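You operate a simulated robot arm through the tools that you are given. There is no shell and no other tool.

Carry out the task below with a simulated robot arm. There is one attempt and no reset: what you move stays moved.

## Task
Drain the blue carboy into the white one with the racking hose.
Fine: orange coupler on its port, purple on the white port; the lever under the ledge open for one run, then shut; leave the couplers in their ports. Set down upright: coupler.

It is judged by the outcome, as a careful person would: the job done as asked, and still so three seconds after it is handed in. It fails if anything else is knocked over, pushed out of place, dropped, spilled or broken.

## Robot
A 7-joint arm with a two-finger parallel gripper, fixed in place. Base frame: the origin is on the floor under the middle of its stand, x ahead of it, y to its left, z up. Units: m, degrees, N and s.
With the tool pointing down near the work surface it reaches from about 0.24 to 0.7 m from the base axis. Its first joint turns from -166.0 to 166.0 degrees. Payload 1.57 kg.
Tool frame: the origin (TCP) lies between the finger pads and is the grasp point; the fingertips stand 0.03 m ahead of it; z points along the fingers, y is the line along which they close. Largest opening 0.08 m; finger width 0.017, thickness 0.012; the body of the gripper, 0.04 by 0.082 m, starts 0.08 m behind the TCP.
Orientation is that of the tool frame in the base frame, as a unit quaternion [w, x, y, z]. With the fingers straight down and closing along the base's y, the tool's x points along the base's -x, its y along +y and its z along -z.

## Interface
- The arm moves only by the tool jog_arm. Its argument "increments" is a list of rows, each an object of numbers (a shift or turn left out is 0, a gripper value left out holds the last): "claw": the opening in per cent of the stroke, from 0 (shut) to 100 (fully open); "dx", "dy", "dz": the shift along the base's x, y, z in units of 100 mm (1.0 is 100 mm); "wx", "wy", "wz": the turn, a rotation vector about the base's x, y, z in units of 120 degrees (1.0 is 120 degrees). In form: [{"claw": .., "dx": .., "dy": .., "dz": .., "wx": .., "wy": .., "wz": ..}, ...]. A call has 1 to 20 rows; each row is the pose to reach, as a shift and turn from the pose commanded when the call began. A call with a number of a shift or a turn outside -1 to 1 is refused whole. Rows are played at 5 a second. More than 0.05 m and 8.6 degrees between two rows, or a gripper value outside its range, and nothing of the call is played. A pose out of reach is approached as far as the arm can. The call stops where the force on the tool passes 40 N (or 10 N more than at its start, if that is more) or the arm is blocked; 0.2 s more then pass. The fingers move at their own pace (about 0.072 m/s each) and stop on an object; they squeeze with about 28 N. The grip force told is the motor's: it shows also when the fingers shut on nothing. Time passes only in rows, and 0.2 s behind the last, so rows that repeat a pose let the fingers close. It gives the time, the measured TCP pose, the force on the tool (base axes), the opening and the grip force at its end, in the units of the frame above (readings bear some noise), with the torque about the TCP (base axes, N m) and any sound that the robot's microphone picked up.
- Cameras (640 x 400 px; columns grow to the right, rows downward): "scene" is fixed at [0.2221, -0.4996, 1.4704]; the picture's right is [0.89, -0.46, 0.00], its down [-0.23, -0.44, -0.87] and it looks along [0.40, 0.77, -0.49] (base axes); focal length 334 px, centre (320, 200). "wrist" rides on the gripper at [0.072, -0.007, -0.122] in the tool frame; the picture's right is [0.09, 1.00, 0.00], its down [-0.84, 0.08, -0.54] and it looks along [-0.54, 0.05, 0.84] (tool axes); focal length 238 px, centre (320, 200). There is no depth. A picture from a camera that has moved, and an enlarged one, comes with that camera's place and axes in the base frame and with its lens.
- get_image(camera): a new picture of that camera. No time passes.
- move_column(by): slides the trunk up (or, below 0, down) by that many m; the arm rides with it, the base frame stays. It gives what a move gives, with no picture.
- zoom(camera, box): a new picture of the part [left, top, right, bottom] of that camera's present view, enlarged. No time passes.
- close_job(): hands the job in; it is judged then, once.

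Places have to be worked out from the pictures, the camera data and where the tool is seen. Open the gripper and draw the arm clear of the work before you hand the job in, unless the task says otherwise.

The tools are called after ">>>" as name(argument=value, ...) on one line, values as JSON. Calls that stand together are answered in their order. jog_arm: Moves the arm, as the interface text tells. Its arguments: {"type":"object","properties":{"increments":{"type":"array","items":{"type":"object","properties":{"claw":{"type":"number"},"dx":{"type":"number"},"dy":{"type":"number"},"dz":{"type":"number"},"wx":{"type":"number"},"wy":{"type":"number"},"wz":{"type":"number"}}}}},"required":["increments"]} The other tools are called the same way: move_column (by) moves the trunk up or down; get_image (camera) takes a picture; zoom (camera, box) takes an enlarged picture of a part of a camera's view; close_job () hands the job in.

At the start:

```text
clock: 0.0
position: [0.3608, 0.2277, 1.1497]
orientation: [-0.001, 0.0, 1.0, -0.001]
force: [-0.3, -0.4, 0.1]
torque: [-0.02, 0.02, -0.02]
grip_width: 0.08
grasp_force: 0.0
trunk travel left (down, up): [-0.05, 0.065]
```

scene: 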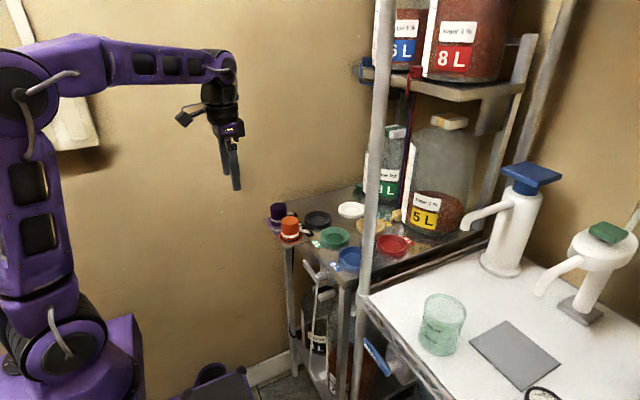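
wrist: 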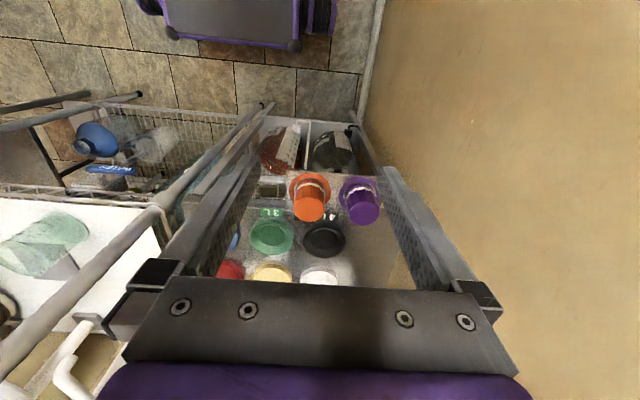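

I start by looking closely at the rack with the couplers, the ports (colored discs), and the carboys.

>>> zoom(camera="scene", box=[250, 180, 430, 292])

>>> zoom(camera="scene", box=[270, 260, 430, 400])

>>> zoom(camera="scene", box=[350, 0, 530, 240])

>>> zoom(camera="wrist", box=[200, 90, 420, 290])

```text
3.56 times, centred on (340, 236) of scene
camera zoom: at [0.2221, -0.4996, 1.4704], right [0.89, -0.46, 0.0], down [-0.23, -0.44, -0.87], along [0.4, 0.77, -0.49], focal length 1187 px, centre (249, 72)
```

zoom: 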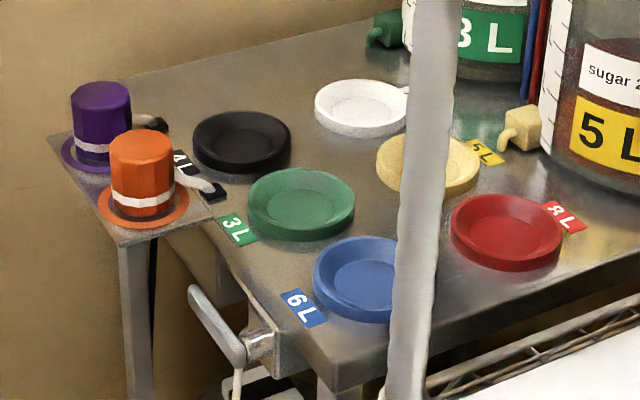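

```text
2.86 times, centred on (350, 330) of scene
camera zoom: at [0.2221, -0.4996, 1.4704], right [0.89, -0.46, 0.0], down [-0.23, -0.44, -0.87], along [0.4, 0.77, -0.49], focal length 954 px, centre (234, -171)
```

zoom: 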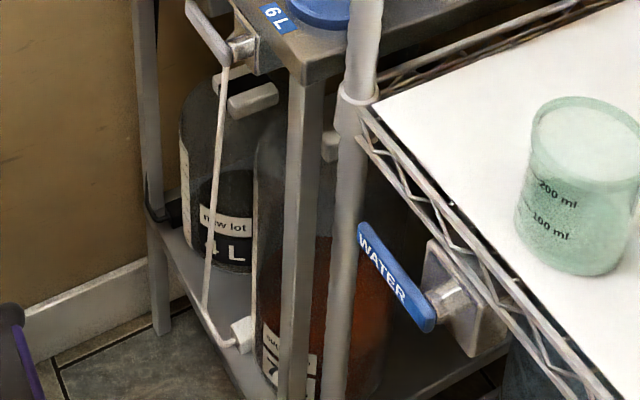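

```text
1.67 times, centred on (440, 120) of scene
camera zoom: at [0.2221, -0.4996, 1.4704], right [0.89, -0.46, 0.0], down [-0.23, -0.44, -0.87], along [0.4, 0.77, -0.49], focal length 556 px, centre (120, 333)
```

zoom: 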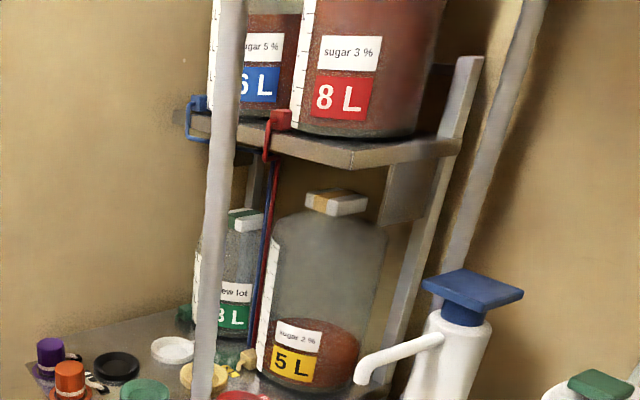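

```text
2.00 times, centred on (310, 190) of wrist
camera zoom: at [0.2889, 0.2198, 1.2719], right [-0.09, 1.0, 0.0], down [0.84, 0.08, 0.54], along [0.54, 0.05, -0.84], focal length 477 px, centre (340, 220)
```

zoom: 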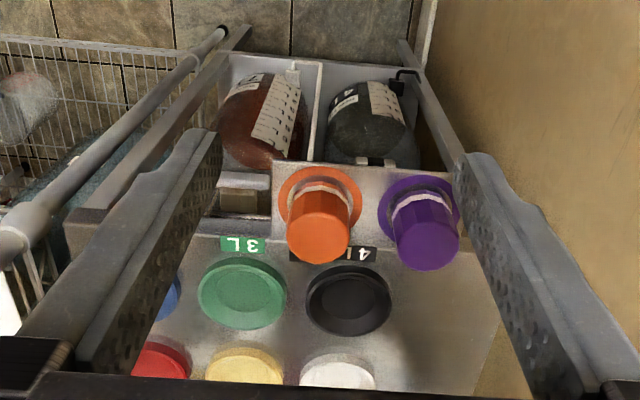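

The couplers stand on a small ledge around (0.50, 0.22) and (0.50, 0.31), top near z 0.97, and the coloured ports are on the table near z 0.92. I move a little forward and up to look at ports and labels with the wrist camera.

>>> jog_arm(increments=[{"dx": 0.3, "dy": -0.2, "dz": 0.2, "claw": 100}, {"dx": 0.6, "dy": -0.4, "dz": 0.4}, {"dx": 0.8, "dy": -0.6, "dz": 0.6}])

>>> get_image(camera="wrist")

>>> get_image(camera="scene")

```text
clock: 0.8
position: [0.4422, 0.1663, 1.21]
orientation: [-0.001, 0.0, 1.0, 0.0]
force: [-0.4, -0.1, 0.5]
torque: [0.01, -0.02, 0.01]
grip_width: 0.08
grasp_force: 0.0
trunk travel left (down, up): [-0.05, 0.065]
```

```text
taken
camera wrist: at [0.3688, 0.1597, 1.3321], right [-0.09, 1.0, 0.0], down [0.84, 0.08, 0.54], along [0.54, 0.05, -0.84], focal length 238 px, centre (320, 200)
```

wrist: 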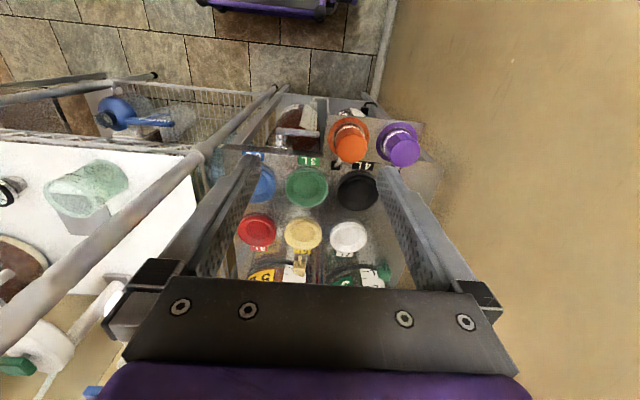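

```text
taken
```

scene: 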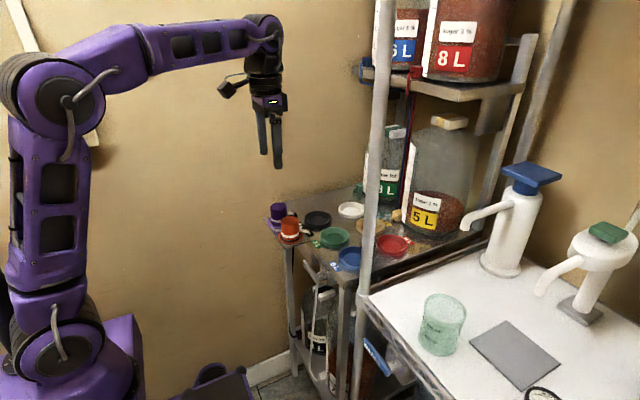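

A clearer view; I zoom in on the ports, labels and couplers.

>>> zoom(camera="wrist", box=[220, 80, 440, 220])

>>> zoom(camera="wrist", box=[220, 180, 410, 295])

>>> zoom(camera="wrist", box=[250, 80, 350, 145])

>>> zoom(camera="scene", box=[280, 250, 360, 300])

```text
2.86 times, centred on (330, 150) of wrist
camera zoom: at [0.3688, 0.1597, 1.3321], right [-0.09, 1.0, 0.0], down [0.84, 0.08, 0.54], along [0.54, 0.05, -0.84], focal length 681 px, centre (291, 343)
```

zoom: 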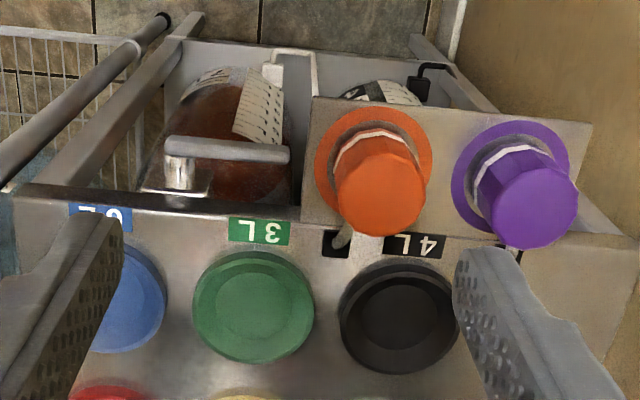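

```text
3.37 times, centred on (315, 238) of wrist
camera zoom: at [0.3688, 0.1597, 1.3321], right [-0.09, 1.0, 0.0], down [0.84, 0.08, 0.54], along [0.54, 0.05, -0.84], focal length 803 px, centre (337, 74)
```

zoom: 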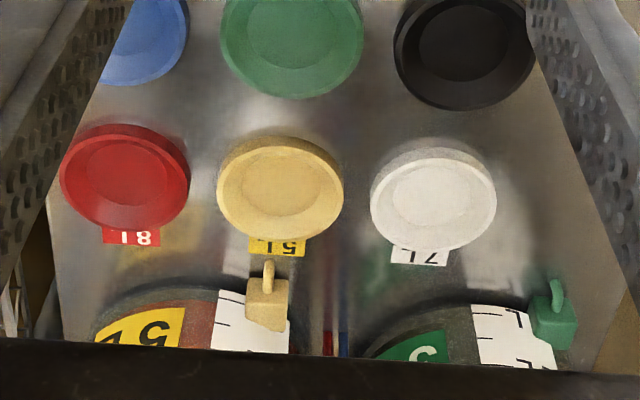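

```text
6.15 times, centred on (300, 112) of wrist
camera zoom: at [0.3688, 0.1597, 1.3321], right [-0.09, 1.0, 0.0], down [0.84, 0.08, 0.54], along [0.54, 0.05, -0.84], focal length 1467 px, centre (443, 738)
```

zoom: 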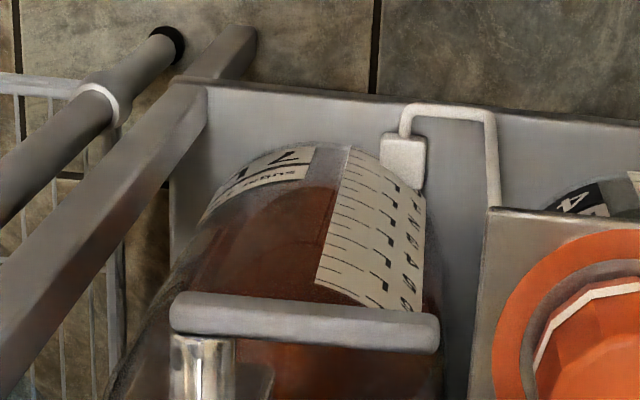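

```text
8.00 times, centred on (320, 275) of scene
camera zoom: at [0.2221, -0.4996, 1.4704], right [0.89, -0.46, 0.0], down [-0.23, -0.44, -0.87], along [0.4, 0.77, -0.49], focal length 2670 px, centre (320, -400)
```

zoom: 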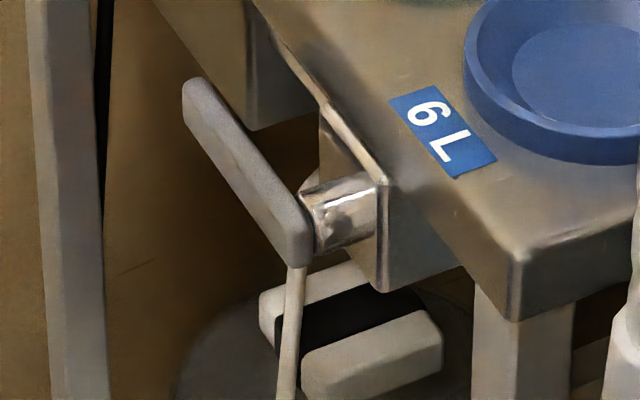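

Labels read 6L (blue), 7L (white), and the grey lever sits under the table's front edge at about (0.515, 0.09–0.17, 0.855), with handle horizontal (closed). I move above the orange coupler at about (0.50, 0.222) and check alignment.

>>> jog_arm(increments=[{"dx": 0.15, "dy": 0.14, "dz": -0.37, "claw": 90}, {"dx": 0.3, "dy": 0.28, "dz": -0.74}, {"dx": 0.45, "dy": 0.42, "dz": -1.0}, {"dx": 0.58, "dy": 0.56, "dz": -1.0}, {"dx": 0.58, "dy": 0.56, "dz": -1.0}])

>>> get_image(camera="wrist")

>>> zoom(camera="scene", box=[220, 80, 420, 280])

```text
clock: 2.0
position: [0.4992, 0.2213, 1.1084]
orientation: [-0.002, 0.0, 1.0, -0.001]
force: [0.4, -0.7, 0.2]
torque: [-0.01, -0.03, 0.02]
grip_width: 0.0719
grasp_force: 0.1
trunk travel left (down, up): [-0.05, 0.065]
```

```text
taken
camera wrist: at [0.4273, 0.2162, 1.2305], right [-0.09, 1.0, 0.0], down [0.84, 0.08, 0.54], along [0.54, 0.05, -0.84], focal length 238 px, centre (320, 200)
```

wrist: 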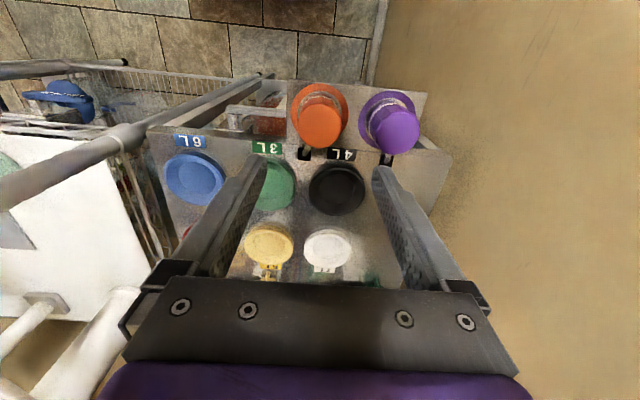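

```text
2.00 times, centred on (320, 180) of scene
camera zoom: at [0.2221, -0.4996, 1.4704], right [0.89, -0.46, 0.0], down [-0.23, -0.44, -0.87], along [0.4, 0.77, -0.49], focal length 668 px, centre (320, 240)
```

zoom: 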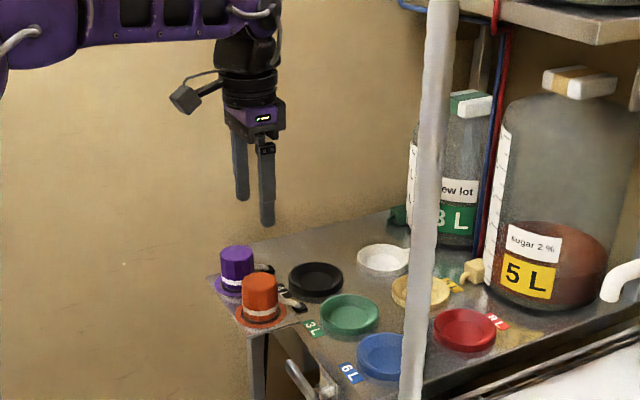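

Orange crown centre triangulates to (0.500, 0.223) again, so the tool is right above it. I lower until the fingertips are just above the crown and check.

>>> jog_arm(increments=[{"dz": -0.35, "claw": 90}, {"dz": -0.7}, {"dz": -0.95}, {"dz": -0.95}])

>>> get_image(camera="wrist")

>>> zoom(camera="scene", box=[240, 160, 360, 260])

```text
clock: 3.0
position: [0.4985, 0.2225, 1.0148]
orientation: [-0.001, 0.0, 1.0, -0.001]
force: [0.0, 0.1, 0.2]
torque: [-0.01, 0.02, -0.01]
grip_width: 0.0718
grasp_force: 0.1
trunk travel left (down, up): [-0.05, 0.065]
```

```text
taken
camera wrist: at [0.4269, 0.2157, 1.1368], right [-0.09, 1.0, 0.0], down [0.84, 0.08, 0.54], along [0.54, 0.05, -0.84], focal length 238 px, centre (320, 200)
```

wrist: 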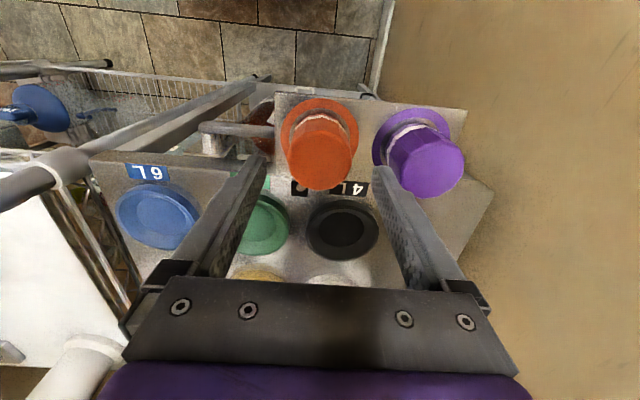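

```text
4.00 times, centred on (300, 210) of scene
camera zoom: at [0.2221, -0.4996, 1.4704], right [0.89, -0.46, 0.0], down [-0.23, -0.44, -0.87], along [0.4, 0.77, -0.49], focal length 1335 px, centre (400, 160)
```

zoom: 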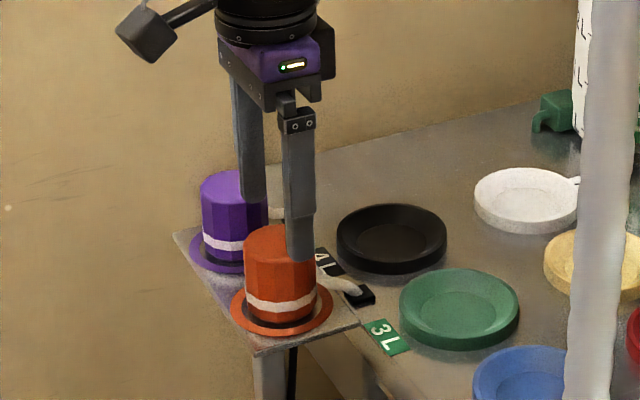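

The fingertips are at about z 0.985, straddling the crown without touching purple. I lower 5 cm and close on the orange crown.

>>> jog_arm(increments=[{"dz": -0.25, "claw": 90}, {"dz": -0.5}, {"dz": -0.5}, {"dz": -0.5, "claw": 40}, {"dz": -0.5}, {"dz": -0.5}, {"dz": -0.5}])

>>> zoom(camera="scene", box=[240, 160, 360, 260])

>>> get_image(camera="wrist")

```text
clock: 4.6
position: [0.4983, 0.223, 0.9647]
orientation: [-0.002, 0.001, 1.0, -0.001]
force: [0.3, 0.2, 0.2]
torque: [-0.01, -0.06, -0.06]
grip_width: 0.0492
grasp_force: 28.2
trunk travel left (down, up): [-0.05, 0.065]
```

```text
4.00 times, centred on (300, 210) of scene
camera zoom: at [0.2221, -0.4996, 1.4704], right [0.89, -0.46, 0.0], down [-0.23, -0.44, -0.87], along [0.4, 0.77, -0.49], focal length 1335 px, centre (400, 160)
```

zoom: 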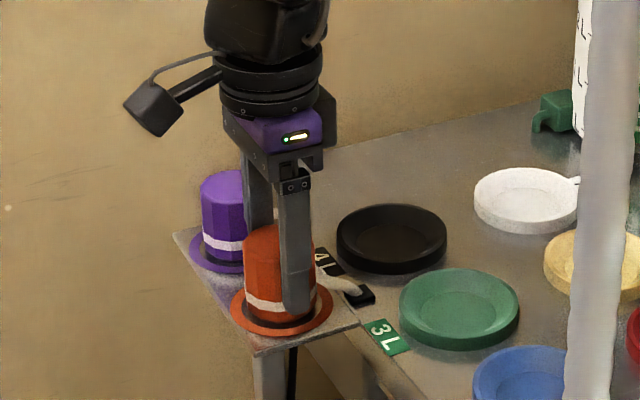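

```text
taken
camera wrist: at [0.4267, 0.2159, 1.0872], right [-0.09, 1.0, 0.0], down [0.84, 0.08, 0.54], along [0.54, 0.05, -0.84], focal length 238 px, centre (320, 200)
```

wrist: 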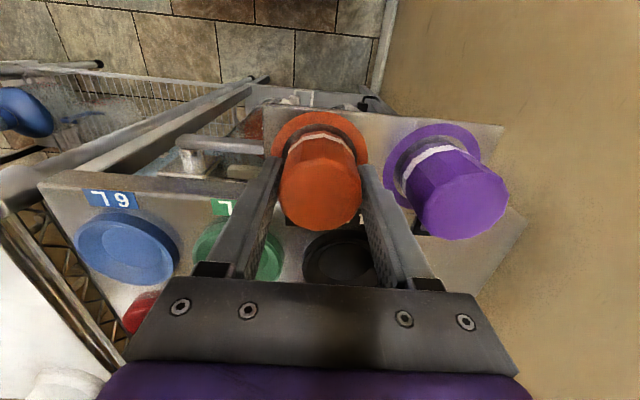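

The crown is held (width 0.049, 28 N). I lift slowly 8 cm and check for hose pull.

>>> jog_arm(increments=[{"dz": 0.1}, {"dz": 0.25}, {"dz": 0.45}, {"dz": 0.65}, {"dz": 0.85}, {"dz": 0.85}])

>>> get_image(camera="scene")

>>> zoom(camera="scene", box=[240, 140, 400, 300])

>>> get_image(camera="wrist")

```text
clock: 6.0
position: [0.5002, 0.2226, 1.0491]
orientation: [-0.001, -0.001, 1.0, -0.001]
force: [0.7, 0.0, -1.6]
torque: [0.02, 0.0, 0.03]
grip_width: 0.0491
grasp_force: 27.7
trunk travel left (down, up): [-0.05, 0.065]
```

```text
taken
```

scene: 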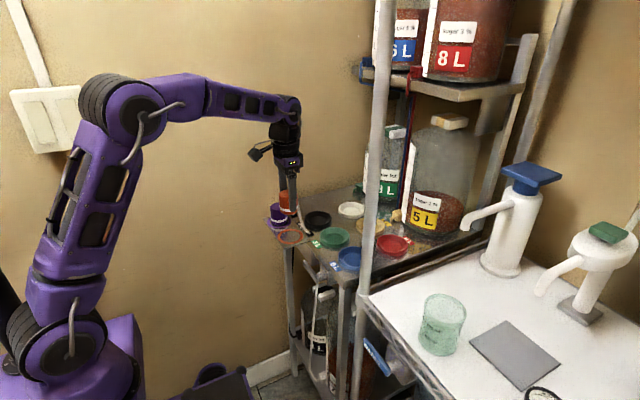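

```text
2.50 times, centred on (320, 220) of scene
camera zoom: at [0.2221, -0.4996, 1.4704], right [0.89, -0.46, 0.0], down [-0.23, -0.44, -0.87], along [0.4, 0.77, -0.49], focal length 834 px, centre (320, 150)
```

zoom: 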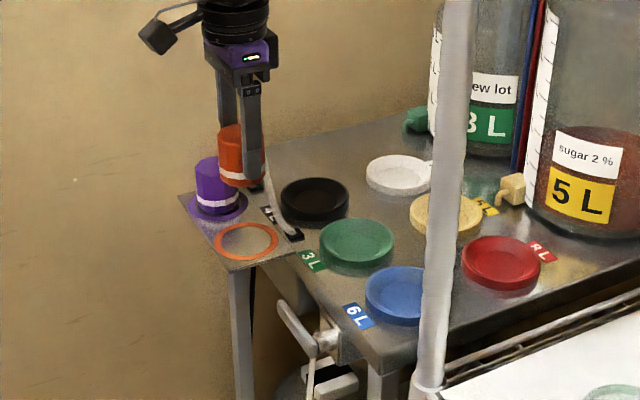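

```text
taken
camera wrist: at [0.4268, 0.2157, 1.1717], right [-0.09, 1.0, 0.0], down [0.84, 0.08, 0.54], along [0.54, 0.05, -0.84], focal length 238 px, centre (320, 200)
```

wrist: 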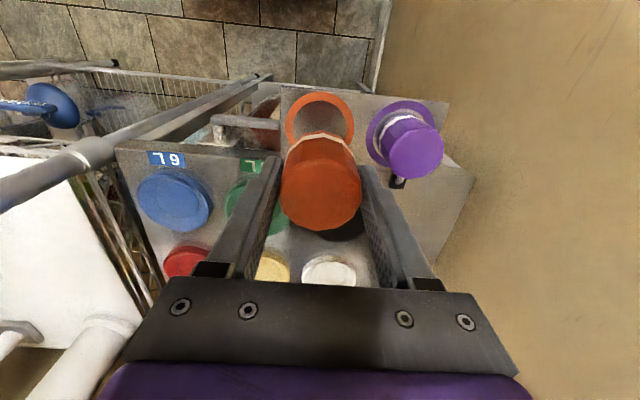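

The orange ring on the ledge was just a parking mark; the coupler itself is a 0.049 m cylinder, hose trailing freely (−1.6 N). I zoom on the blue port to locate its centre.

>>> zoom(camera="wrist", box=[110, 140, 270, 280])

>>> zoom(camera="scene", box=[300, 220, 420, 300])

>>> zoom(camera="scene", box=[270, 170, 350, 250])

```text
2.86 times, centred on (190, 210) of wrist
camera zoom: at [0.4268, 0.2157, 1.1717], right [-0.09, 1.0, 0.0], down [0.84, 0.08, 0.54], along [0.54, 0.05, -0.84], focal length 681 px, centre (691, 171)
```

zoom: 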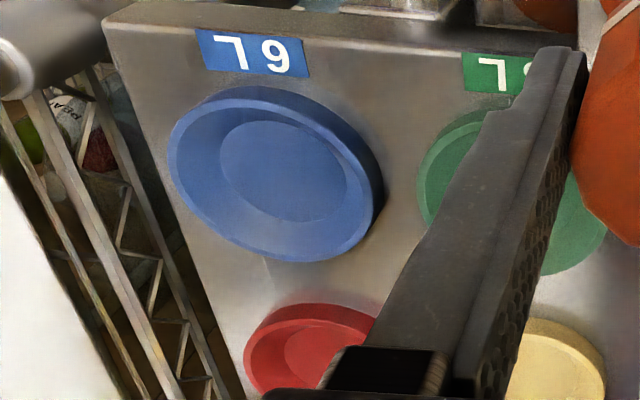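

```text
5.00 times, centred on (360, 260) of scene
camera zoom: at [0.2221, -0.4996, 1.4704], right [0.89, -0.46, 0.0], down [-0.23, -0.44, -0.87], along [0.4, 0.77, -0.49], focal length 1669 px, centre (120, -100)
```

zoom: 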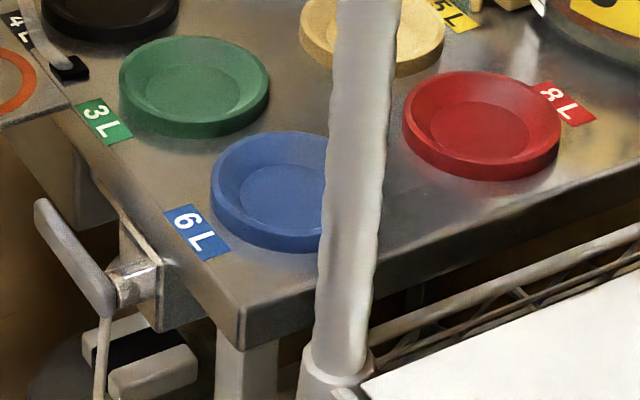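

```text
5.00 times, centred on (310, 210) of scene
camera zoom: at [0.2221, -0.4996, 1.4704], right [0.89, -0.46, 0.0], down [-0.23, -0.44, -0.87], along [0.4, 0.77, -0.49], focal length 1669 px, centre (370, 150)
```

zoom: 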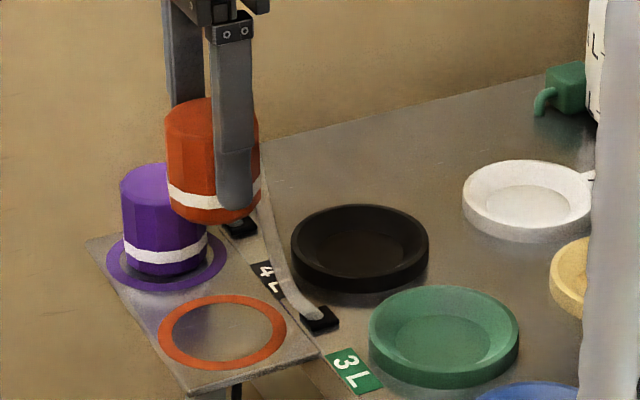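

I estimate the blue port centre at about (0.604, 0.053), rim z≈0.93, floor ≈0.92. I carry the coupler toward it at height, staying off the post at about (0.56, −0.06).

>>> jog_arm(increments=[{"dx": 0.1, "dy": -0.18}, {"dx": 0.25, "dy": -0.4}, {"dx": 0.4, "dy": -0.65}, {"dx": 0.55, "dy": -0.9}, {"dx": 0.6, "dy": -1.0}, {"dx": 0.6, "dy": -1.0}])

>>> get_image(camera="scene")

>>> get_image(camera="wrist")

```text
clock: 7.4
position: [0.561, 0.1227, 1.0492]
orientation: [-0.001, 0.0, 1.0, 0.0]
force: [-0.7, 0.1, -1.2]
torque: [0.04, 0.01, 0.04]
grip_width: 0.049
grasp_force: 27.7
trunk travel left (down, up): [-0.05, 0.065]
```

```text
taken
```

scene: 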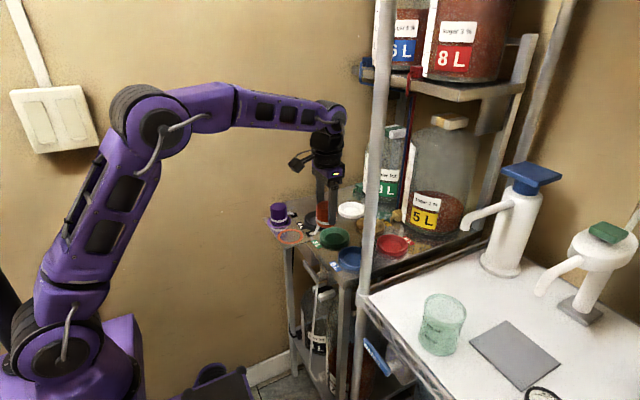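

```text
taken
camera wrist: at [0.4871, 0.1158, 1.1715], right [-0.09, 1.0, 0.0], down [0.84, 0.08, 0.54], along [0.54, 0.05, -0.84], focal length 238 px, centre (320, 200)
```

wrist: 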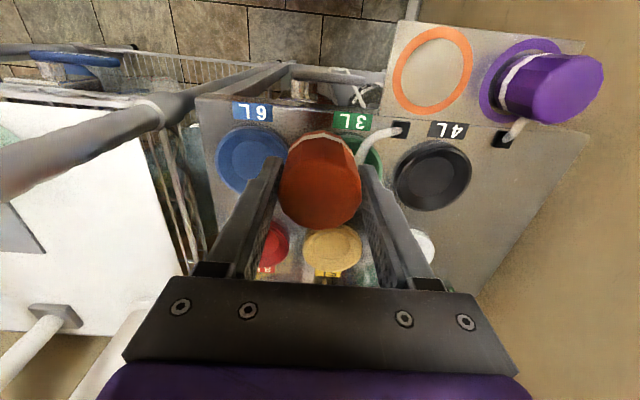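

The hose trails flexibly. I continue to above the blue port and lower to about 4 cm above it.

>>> jog_arm(increments=[{"dx": 0.1, "dy": -0.15}, {"dx": 0.22, "dy": -0.36}, {"dx": 0.34, "dy": -0.56}, {"dx": 0.43, "dy": -0.7}, {"dx": 0.43, "dy": -0.7, "dz": -0.2}, {"dx": 0.43, "dy": -0.7, "dz": -0.4}, {"dx": 0.43, "dy": -0.7, "dz": -0.4}])

>>> get_image(camera="scene")

>>> zoom(camera="scene", box=[300, 200, 420, 300])

>>> get_image(camera="wrist")

```text
clock: 9.0
position: [0.6025, 0.0527, 1.0085]
orientation: [-0.001, 0.0, 1.0, -0.001]
force: [0.3, 0.4, -1.7]
torque: [0.02, -0.02, -0.01]
grip_width: 0.0491
grasp_force: 28.1
trunk travel left (down, up): [-0.05, 0.065]
```

```text
taken
```

scene: 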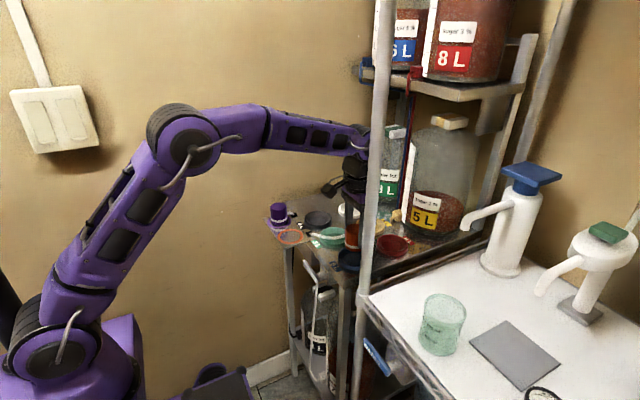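

```text
4.00 times, centred on (360, 250) of scene
camera zoom: at [0.2221, -0.4996, 1.4704], right [0.89, -0.46, 0.0], down [-0.23, -0.44, -0.87], along [0.4, 0.77, -0.49], focal length 1335 px, centre (160, 0)
```

zoom: 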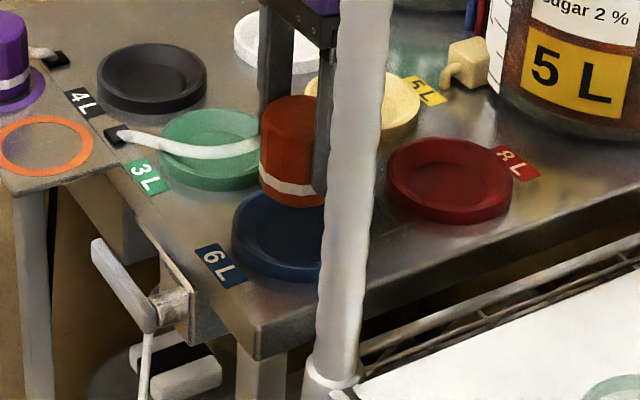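

```text
taken
camera wrist: at [0.5301, 0.046, 1.1311], right [-0.09, 1.0, 0.0], down [0.84, 0.08, 0.54], along [0.54, 0.05, -0.84], focal length 238 px, centre (320, 200)
```

wrist: 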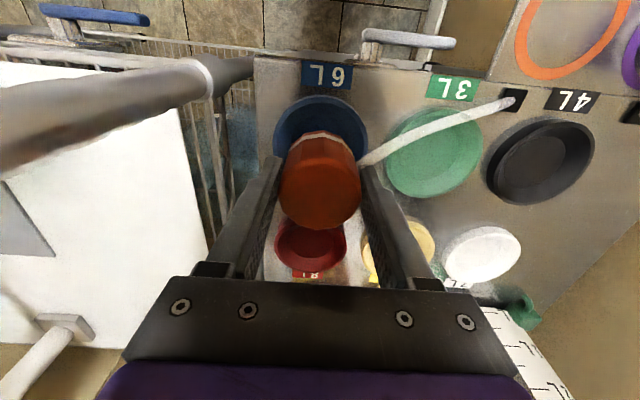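

In the wrist view the port rim looks centred on the coupler's column; I zoom both views to verify the offset in x and y.

>>> zoom(camera="wrist", box=[250, 60, 410, 240])

>>> zoom(camera="scene", box=[335, 215, 395, 275])

```text
2.22 times, centred on (330, 150) of wrist
camera zoom: at [0.5301, 0.046, 1.1311], right [-0.09, 1.0, 0.0], down [0.84, 0.08, 0.54], along [0.54, 0.05, -0.84], focal length 530 px, centre (298, 311)
```

zoom: 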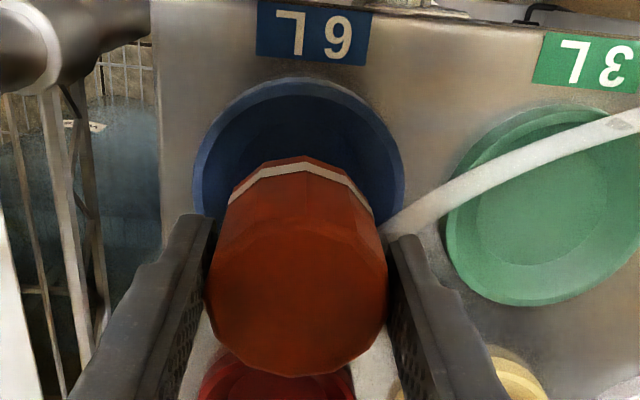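

```text
6.67 times, centred on (365, 245) of scene
camera zoom: at [0.2221, -0.4996, 1.4704], right [0.89, -0.46, 0.0], down [-0.23, -0.44, -0.87], along [0.4, 0.77, -0.49], focal length 2225 px, centre (20, -100)
```

zoom: 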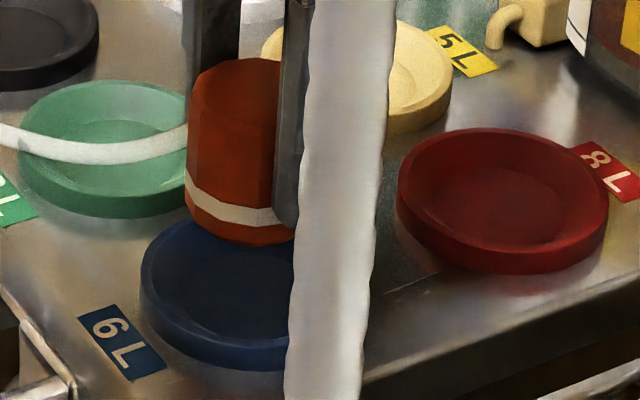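

Both views agree that the coupler is within ~2 mm of the port axis. I lower in small steps and watch the force.

>>> jog_arm(increments=[{"dx": 0.01, "dz": -0.1}, {"dx": 0.01, "dz": -0.2}, {"dx": 0.01, "dz": -0.28}, {"dx": 0.01, "dz": -0.28}])

>>> zoom(camera="wrist", box=[250, 60, 410, 240])

>>> zoom(camera="scene", box=[335, 215, 395, 275])

```text
clock: 10.0
position: [0.6038, 0.0517, 0.9804]
orientation: [-0.002, 0.0, 1.0, -0.001]
force: [0.5, 0.8, -2.2]
torque: [0.01, 0.01, -0.01]
grip_width: 0.0492
grasp_force: 28.1
trunk travel left (down, up): [-0.05, 0.065]
```

```text
2.22 times, centred on (330, 150) of wrist
camera zoom: at [0.531, 0.0456, 1.1035], right [-0.09, 1.0, 0.0], down [0.84, 0.08, 0.54], along [0.54, 0.05, -0.84], focal length 530 px, centre (298, 311)
```

zoom: 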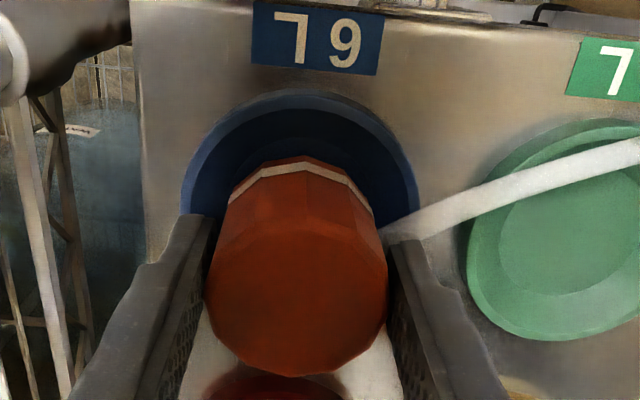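

```text
6.67 times, centred on (365, 245) of scene
camera zoom: at [0.2221, -0.4996, 1.4704], right [0.89, -0.46, 0.0], down [-0.23, -0.44, -0.87], along [0.4, 0.77, -0.49], focal length 2225 px, centre (20, -100)
```

zoom: 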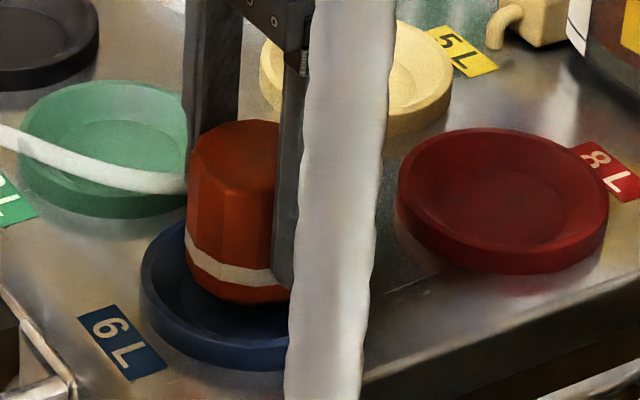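

The coupler is centred in the rim and still free of contact. I continue down in 2–3 mm steps.

>>> jog_arm(increments=[{"dz": -0.03}, {"dz": -0.06}, {"dz": -0.08}, {"dz": -0.08}])

>>> zoom(camera="scene", box=[335, 215, 395, 275])

```text
clock: 11.0
position: [0.6051, 0.0522, 0.9735]
orientation: [-0.003, 0.0, 1.0, -0.002]
force: [0.4, 1.0, -1.8]
torque: [-0.04, 0.03, 0.03]
grip_width: 0.0493
grasp_force: 28.2
trunk travel left (down, up): [-0.05, 0.065]
```

```text
6.67 times, centred on (365, 245) of scene
camera zoom: at [0.2221, -0.4996, 1.4704], right [0.89, -0.46, 0.0], down [-0.23, -0.44, -0.87], along [0.4, 0.77, -0.49], focal length 2225 px, centre (20, -100)
```

zoom: 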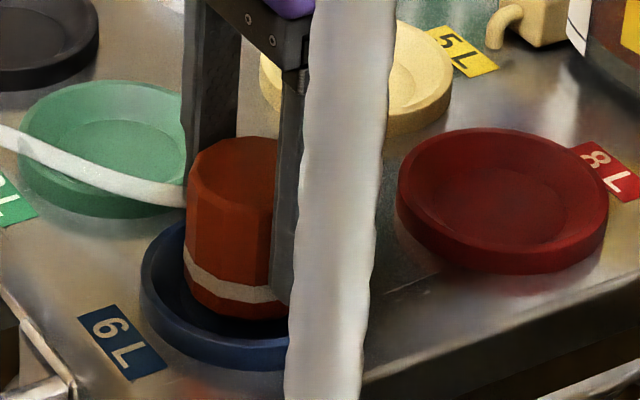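

Still no contact force; coupler bottom is now inside the rim. I keep lowering.

>>> jog_arm(increments=[{"dz": -0.03}, {"dz": -0.05}, {"dz": -0.05}])

>>> zoom(camera="wrist", box=[250, 60, 410, 240])

>>> zoom(camera="scene", box=[335, 215, 395, 275])

```text
clock: 11.8
position: [0.603, 0.0515, 0.9689]
orientation: [-0.002, 0.0, 1.0, -0.001]
force: [-0.6, 0.4, -1.3]
torque: [0.0, 0.01, -0.01]
grip_width: 0.0494
grasp_force: 28.2
trunk travel left (down, up): [-0.05, 0.065]
```

```text
2.22 times, centred on (330, 150) of wrist
camera zoom: at [0.5309, 0.0459, 1.091], right [-0.09, 1.0, 0.0], down [0.84, 0.08, 0.54], along [0.54, 0.05, -0.84], focal length 530 px, centre (298, 311)
```

zoom: 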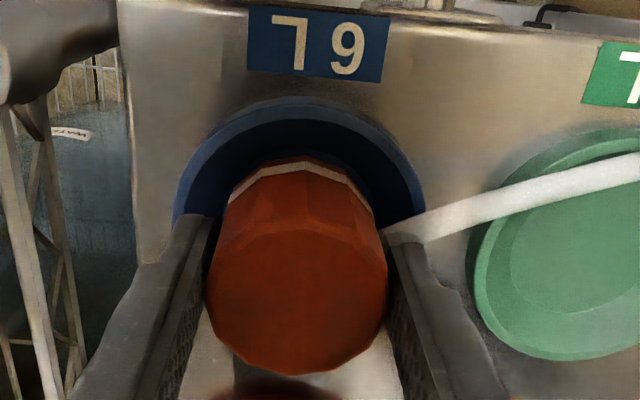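

```text
6.67 times, centred on (365, 245) of scene
camera zoom: at [0.2221, -0.4996, 1.4704], right [0.89, -0.46, 0.0], down [-0.23, -0.44, -0.87], along [0.4, 0.77, -0.49], focal length 2225 px, centre (20, -100)
```

zoom: 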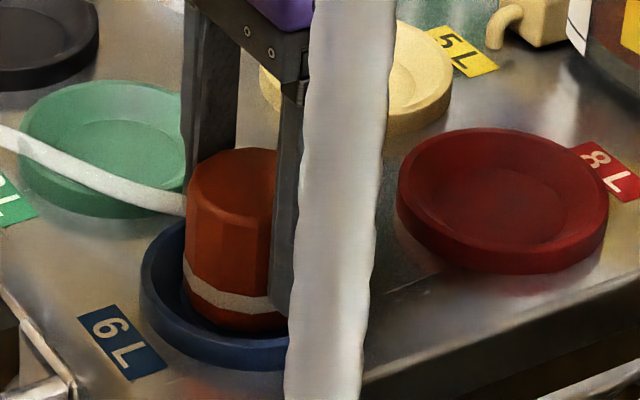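

No contact yet and the coupler stays centred; I continue down slowly.

>>> jog_arm(increments=[{"dz": -0.02}, {"dz": -0.04}, {"dz": -0.04}])

>>> zoom(camera="scene", box=[335, 215, 395, 275])

```text
clock: 12.6
position: [0.604, 0.0522, 0.966]
orientation: [0.001, 0.0, 1.0, 0.0]
force: [1.1, 0.8, 18.2]
torque: [0.26, 0.3, 0.0]
grip_width: 0.0492
grasp_force: 27.9
trunk travel left (down, up): [-0.05, 0.065]
```

```text
6.67 times, centred on (365, 245) of scene
camera zoom: at [0.2221, -0.4996, 1.4704], right [0.89, -0.46, 0.0], down [-0.23, -0.44, -0.87], along [0.4, 0.77, -0.49], focal length 2225 px, centre (20, -100)
```

zoom: 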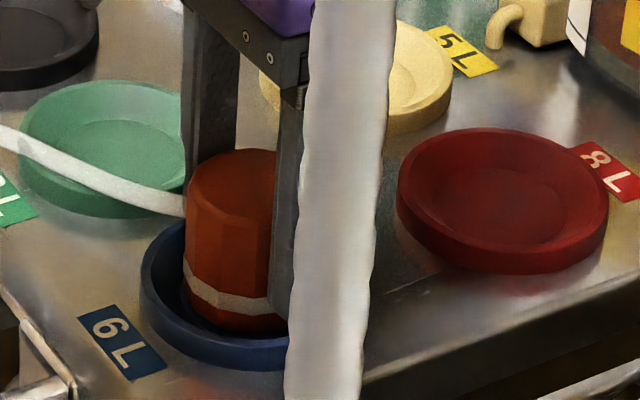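

Contact: 18 N upward, little lateral force, at TCP z 0.966 — consistent with the port floor. I back off ~1.5 mm to remove preload and read forces before releasing.

>>> jog_arm(increments=[{"dz": 0.01}, {"dz": 0.012}, {"dz": 0.012}])

>>> zoom(camera="wrist", box=[250, 60, 410, 240])

```text
clock: 13.4
position: [0.6024, 0.0519, 0.9653]
orientation: [-0.002, 0.0, 1.0, -0.001]
force: [3.4, 0.7, 6.0]
torque: [0.15, -0.27, -0.01]
grip_width: 0.0496
grasp_force: 28.6
trunk travel left (down, up): [-0.05, 0.065]
```

```text
2.22 times, centred on (330, 150) of wrist
camera zoom: at [0.5305, 0.0458, 1.0879], right [-0.09, 1.0, 0.0], down [0.84, 0.08, 0.54], along [0.54, 0.05, -0.84], focal length 530 px, centre (298, 311)
```

zoom: 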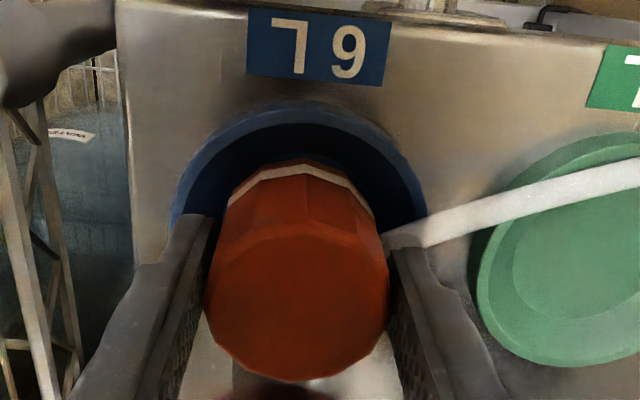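

The coupler sits on the floor with slight side contact. I release it gently.

>>> jog_arm(increments=[{"claw": 65}, {"claw": 75}, {"claw": 80}, {"claw": 80}])

>>> zoom(camera="wrist", box=[250, 60, 410, 240])

>>> zoom(camera="scene", box=[335, 215, 395, 275])

```text
clock: 14.4
position: [0.6034, 0.0522, 0.9652]
orientation: [-0.002, 0.0, 1.0, -0.001]
force: [0.3, 0.3, 0.0]
torque: [-0.02, 0.01, -0.02]
grip_width: 0.0639
grasp_force: 0.0
trunk travel left (down, up): [-0.05, 0.065]
```

```text
2.22 times, centred on (330, 150) of wrist
camera zoom: at [0.5308, 0.0458, 1.0883], right [-0.09, 1.0, 0.0], down [0.84, 0.08, 0.54], along [0.54, 0.05, -0.84], focal length 530 px, centre (298, 311)
```

zoom: 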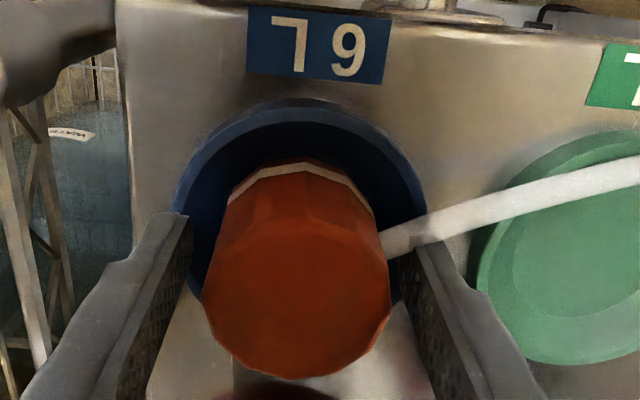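

```text
6.67 times, centred on (365, 245) of scene
camera zoom: at [0.2221, -0.4996, 1.4704], right [0.89, -0.46, 0.0], down [-0.23, -0.44, -0.87], along [0.4, 0.77, -0.49], focal length 2225 px, centre (20, -100)
```

zoom: 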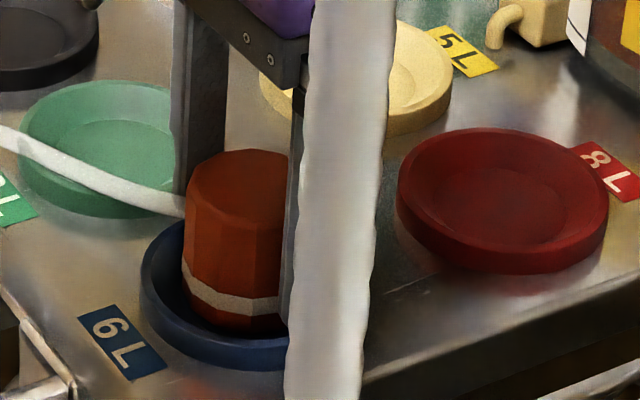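

The coupler stands upright in the blue port. I withdraw straight up, slowly at first, and check the coupler stays.

>>> jog_arm(increments=[{"dz": 0.1}, {"dz": 0.2}, {"dz": 0.4}, {"dz": 0.7}, {"dz": 1.0}, {"dz": 1.0}])

>>> get_image(camera="wrist")

>>> zoom(camera="wrist", box=[250, 60, 410, 240])

>>> zoom(camera="scene", box=[335, 215, 395, 275])

```text
clock: 15.8
position: [0.6026, 0.0531, 1.0658]
orientation: [-0.002, -0.001, 1.0, -0.001]
force: [0.0, -0.2, 0.6]
torque: [-0.02, 0.03, -0.02]
grip_width: 0.0641
grasp_force: 0.1
trunk travel left (down, up): [-0.05, 0.065]
```

```text
taken
camera wrist: at [0.5312, 0.0461, 1.1882], right [-0.09, 1.0, 0.0], down [0.84, 0.08, 0.54], along [0.54, 0.05, -0.84], focal length 238 px, centre (320, 200)
```

wrist: 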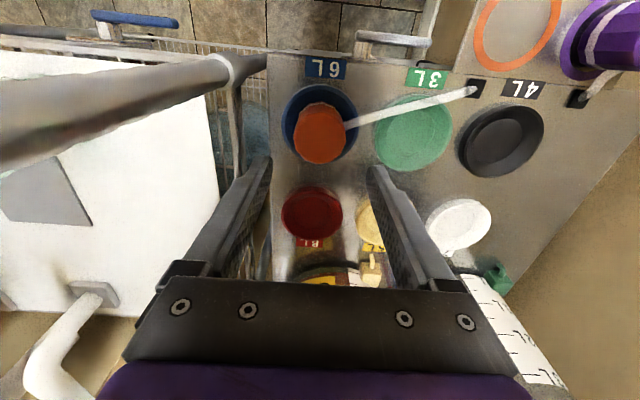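

```text
2.22 times, centred on (330, 150) of wrist
camera zoom: at [0.5312, 0.0461, 1.1882], right [-0.09, 1.0, 0.0], down [0.84, 0.08, 0.54], along [0.54, 0.05, -0.84], focal length 530 px, centre (298, 311)
```

zoom: 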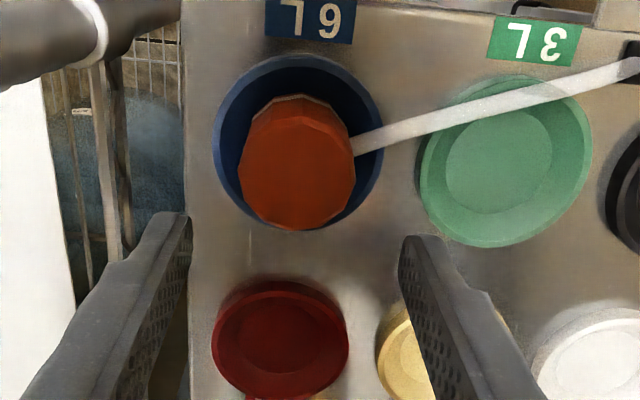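

```text
6.67 times, centred on (365, 245) of scene
camera zoom: at [0.2221, -0.4996, 1.4704], right [0.89, -0.46, 0.0], down [-0.23, -0.44, -0.87], along [0.4, 0.77, -0.49], focal length 2225 px, centre (20, -100)
```

zoom: 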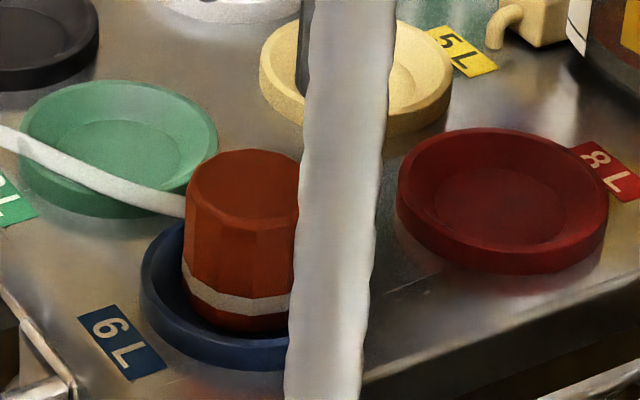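

Orange is seated upright in the blue port. Next I test reach toward the white port (about (0.72, 0.26), ~0.76 m out), moving in free air with an empty gripper.

>>> jog_arm(increments=[{"dx": 0.15, "dy": 0.3, "dz": 0.1}, {"dx": 0.3, "dy": 0.6, "dz": 0.2}, {"dx": 0.45, "dy": 0.9, "dz": 0.2}, {"dx": 0.6, "dy": 1.0, "dz": 0.2}, {"dx": 0.7, "dy": 1.0, "dz": 0.2}, {"dx": 0.7, "dy": 1.0, "dz": 0.2}])

>>> get_image(camera="scene")

>>> get_image(camera="wrist")

```text
clock: 17.2
position: [0.661, 0.1517, 1.0818]
orientation: [-0.002, 0.001, 1.0, 0.0]
force: [0.7, 0.3, -0.8]
torque: [-0.01, 0.02, -0.01]
grip_width: 0.0637
grasp_force: 0.1
out of reach, approached as far as the arm can: row 4, 5, 6
trunk travel left (down, up): [-0.05, 0.065]
```

```text
taken
```

scene: 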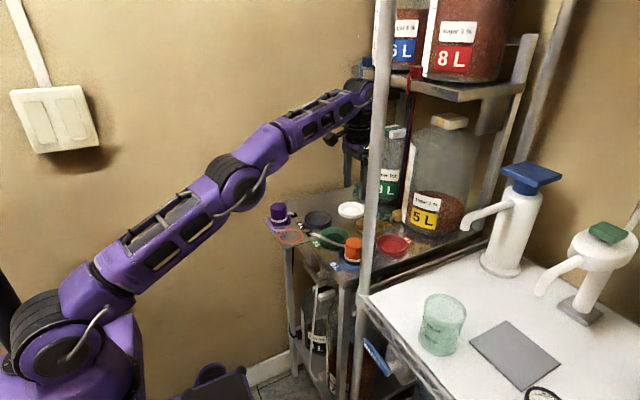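

```text
taken
camera wrist: at [0.5877, 0.1449, 1.205], right [-0.09, 1.0, 0.0], down [0.84, 0.08, 0.54], along [0.54, 0.05, -0.84], focal length 238 px, centre (320, 200)
```

wrist: 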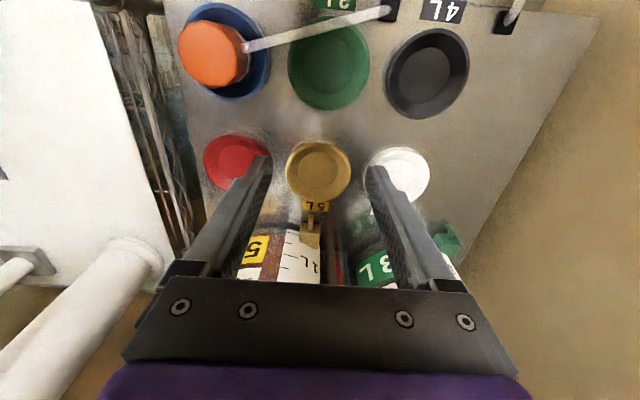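

Straight-down reach ends at r≈0.68 here, so I'll tilt the tool outward for the white port and raise the trunk to gain reach. First raise the trunk.

>>> move_column(by=0.06)

```text
clock: 18.2
position: [0.6598, 0.1512, 1.1427]
orientation: [-0.002, -0.001, 1.0, -0.001]
force: [-0.2, 1.0, -0.6]
torque: [-0.01, -0.01, 0.02]
grip_width: 0.0642
grasp_force: 0.1
trunk travel left (down, up): [-0.11, 0.005]
```

Now I tilt the tool 25° outward and go to above the white port at a safe height to test the reach.

>>> jog_arm(increments=[{"wy": -0.06, "dz": -0.1}, {"wy": -0.12, "dz": -0.3}, {"wy": -0.18, "dz": -0.5}, {"wy": -0.21, "dz": -0.7}, {"wy": -0.21, "dx": 0.2, "dy": 0.3, "dz": -0.8}, {"wy": -0.21, "dx": 0.4, "dy": 0.6, "dz": -0.8}, {"wy": -0.21, "dx": 0.55, "dy": 0.9, "dz": -0.8}, {"wy": -0.21, "dx": 0.55, "dy": 1.0, "dz": -0.8}, {"wy": -0.21, "dx": 0.55, "dy": 1.0, "dz": -0.8}])

>>> get_image(camera="scene")

>>> get_image(camera="wrist")

```text
clock: 20.2
position: [0.7155, 0.2516, 1.0617]
orientation: [0.217, 0.001, 0.976, -0.001]
force: [0.9, -0.5, -0.2]
torque: [0.01, 0.03, 0.03]
grip_width: 0.0643
grasp_force: 0.1
trunk travel left (down, up): [-0.11, 0.005]
```

```text
taken
```

scene: 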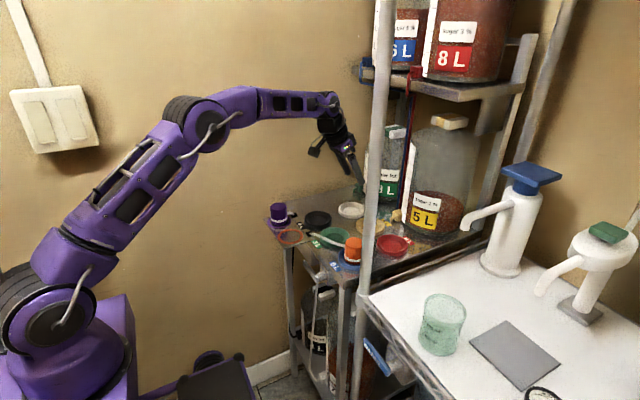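

```text
taken
camera wrist: at [0.5978, 0.2452, 1.1424], right [-0.08, 1.0, -0.04], down [0.53, 0.08, 0.85], along [0.84, 0.05, -0.53], focal length 238 px, centre (320, 200)
```

wrist: 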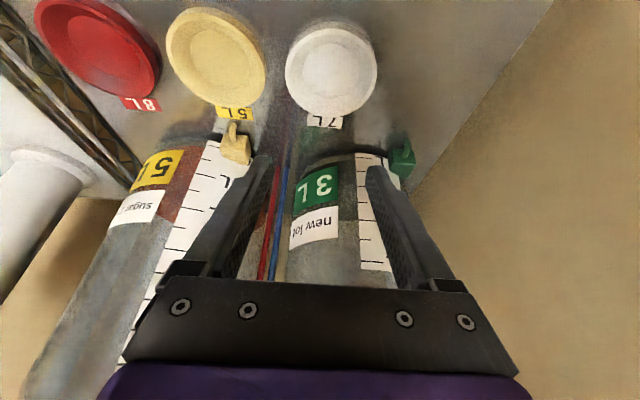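

Reach is comfortable with 25° tilt. I zoom on the white port to locate its centre precisely.

>>> zoom(camera="wrist", box=[250, 0, 410, 140])

>>> zoom(camera="scene", box=[310, 150, 430, 230])

```text
2.86 times, centred on (330, 70) of wrist
camera zoom: at [0.5978, 0.2452, 1.1424], right [-0.08, 1.0, -0.04], down [0.53, 0.08, 0.85], along [0.84, 0.05, -0.53], focal length 681 px, centre (291, 571)
```

zoom: 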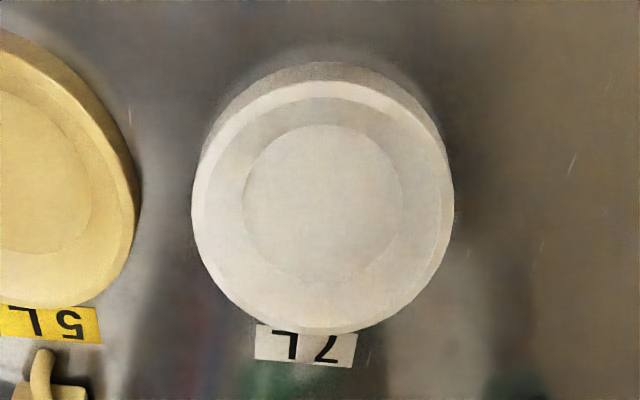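

```text
5.00 times, centred on (370, 190) of scene
camera zoom: at [0.2221, -0.4996, 1.4704], right [0.89, -0.46, 0.0], down [-0.23, -0.44, -0.87], along [0.4, 0.77, -0.49], focal length 1669 px, centre (70, 250)
```

zoom: 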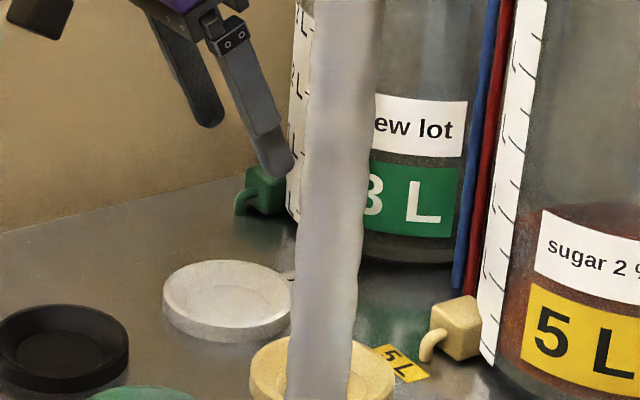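

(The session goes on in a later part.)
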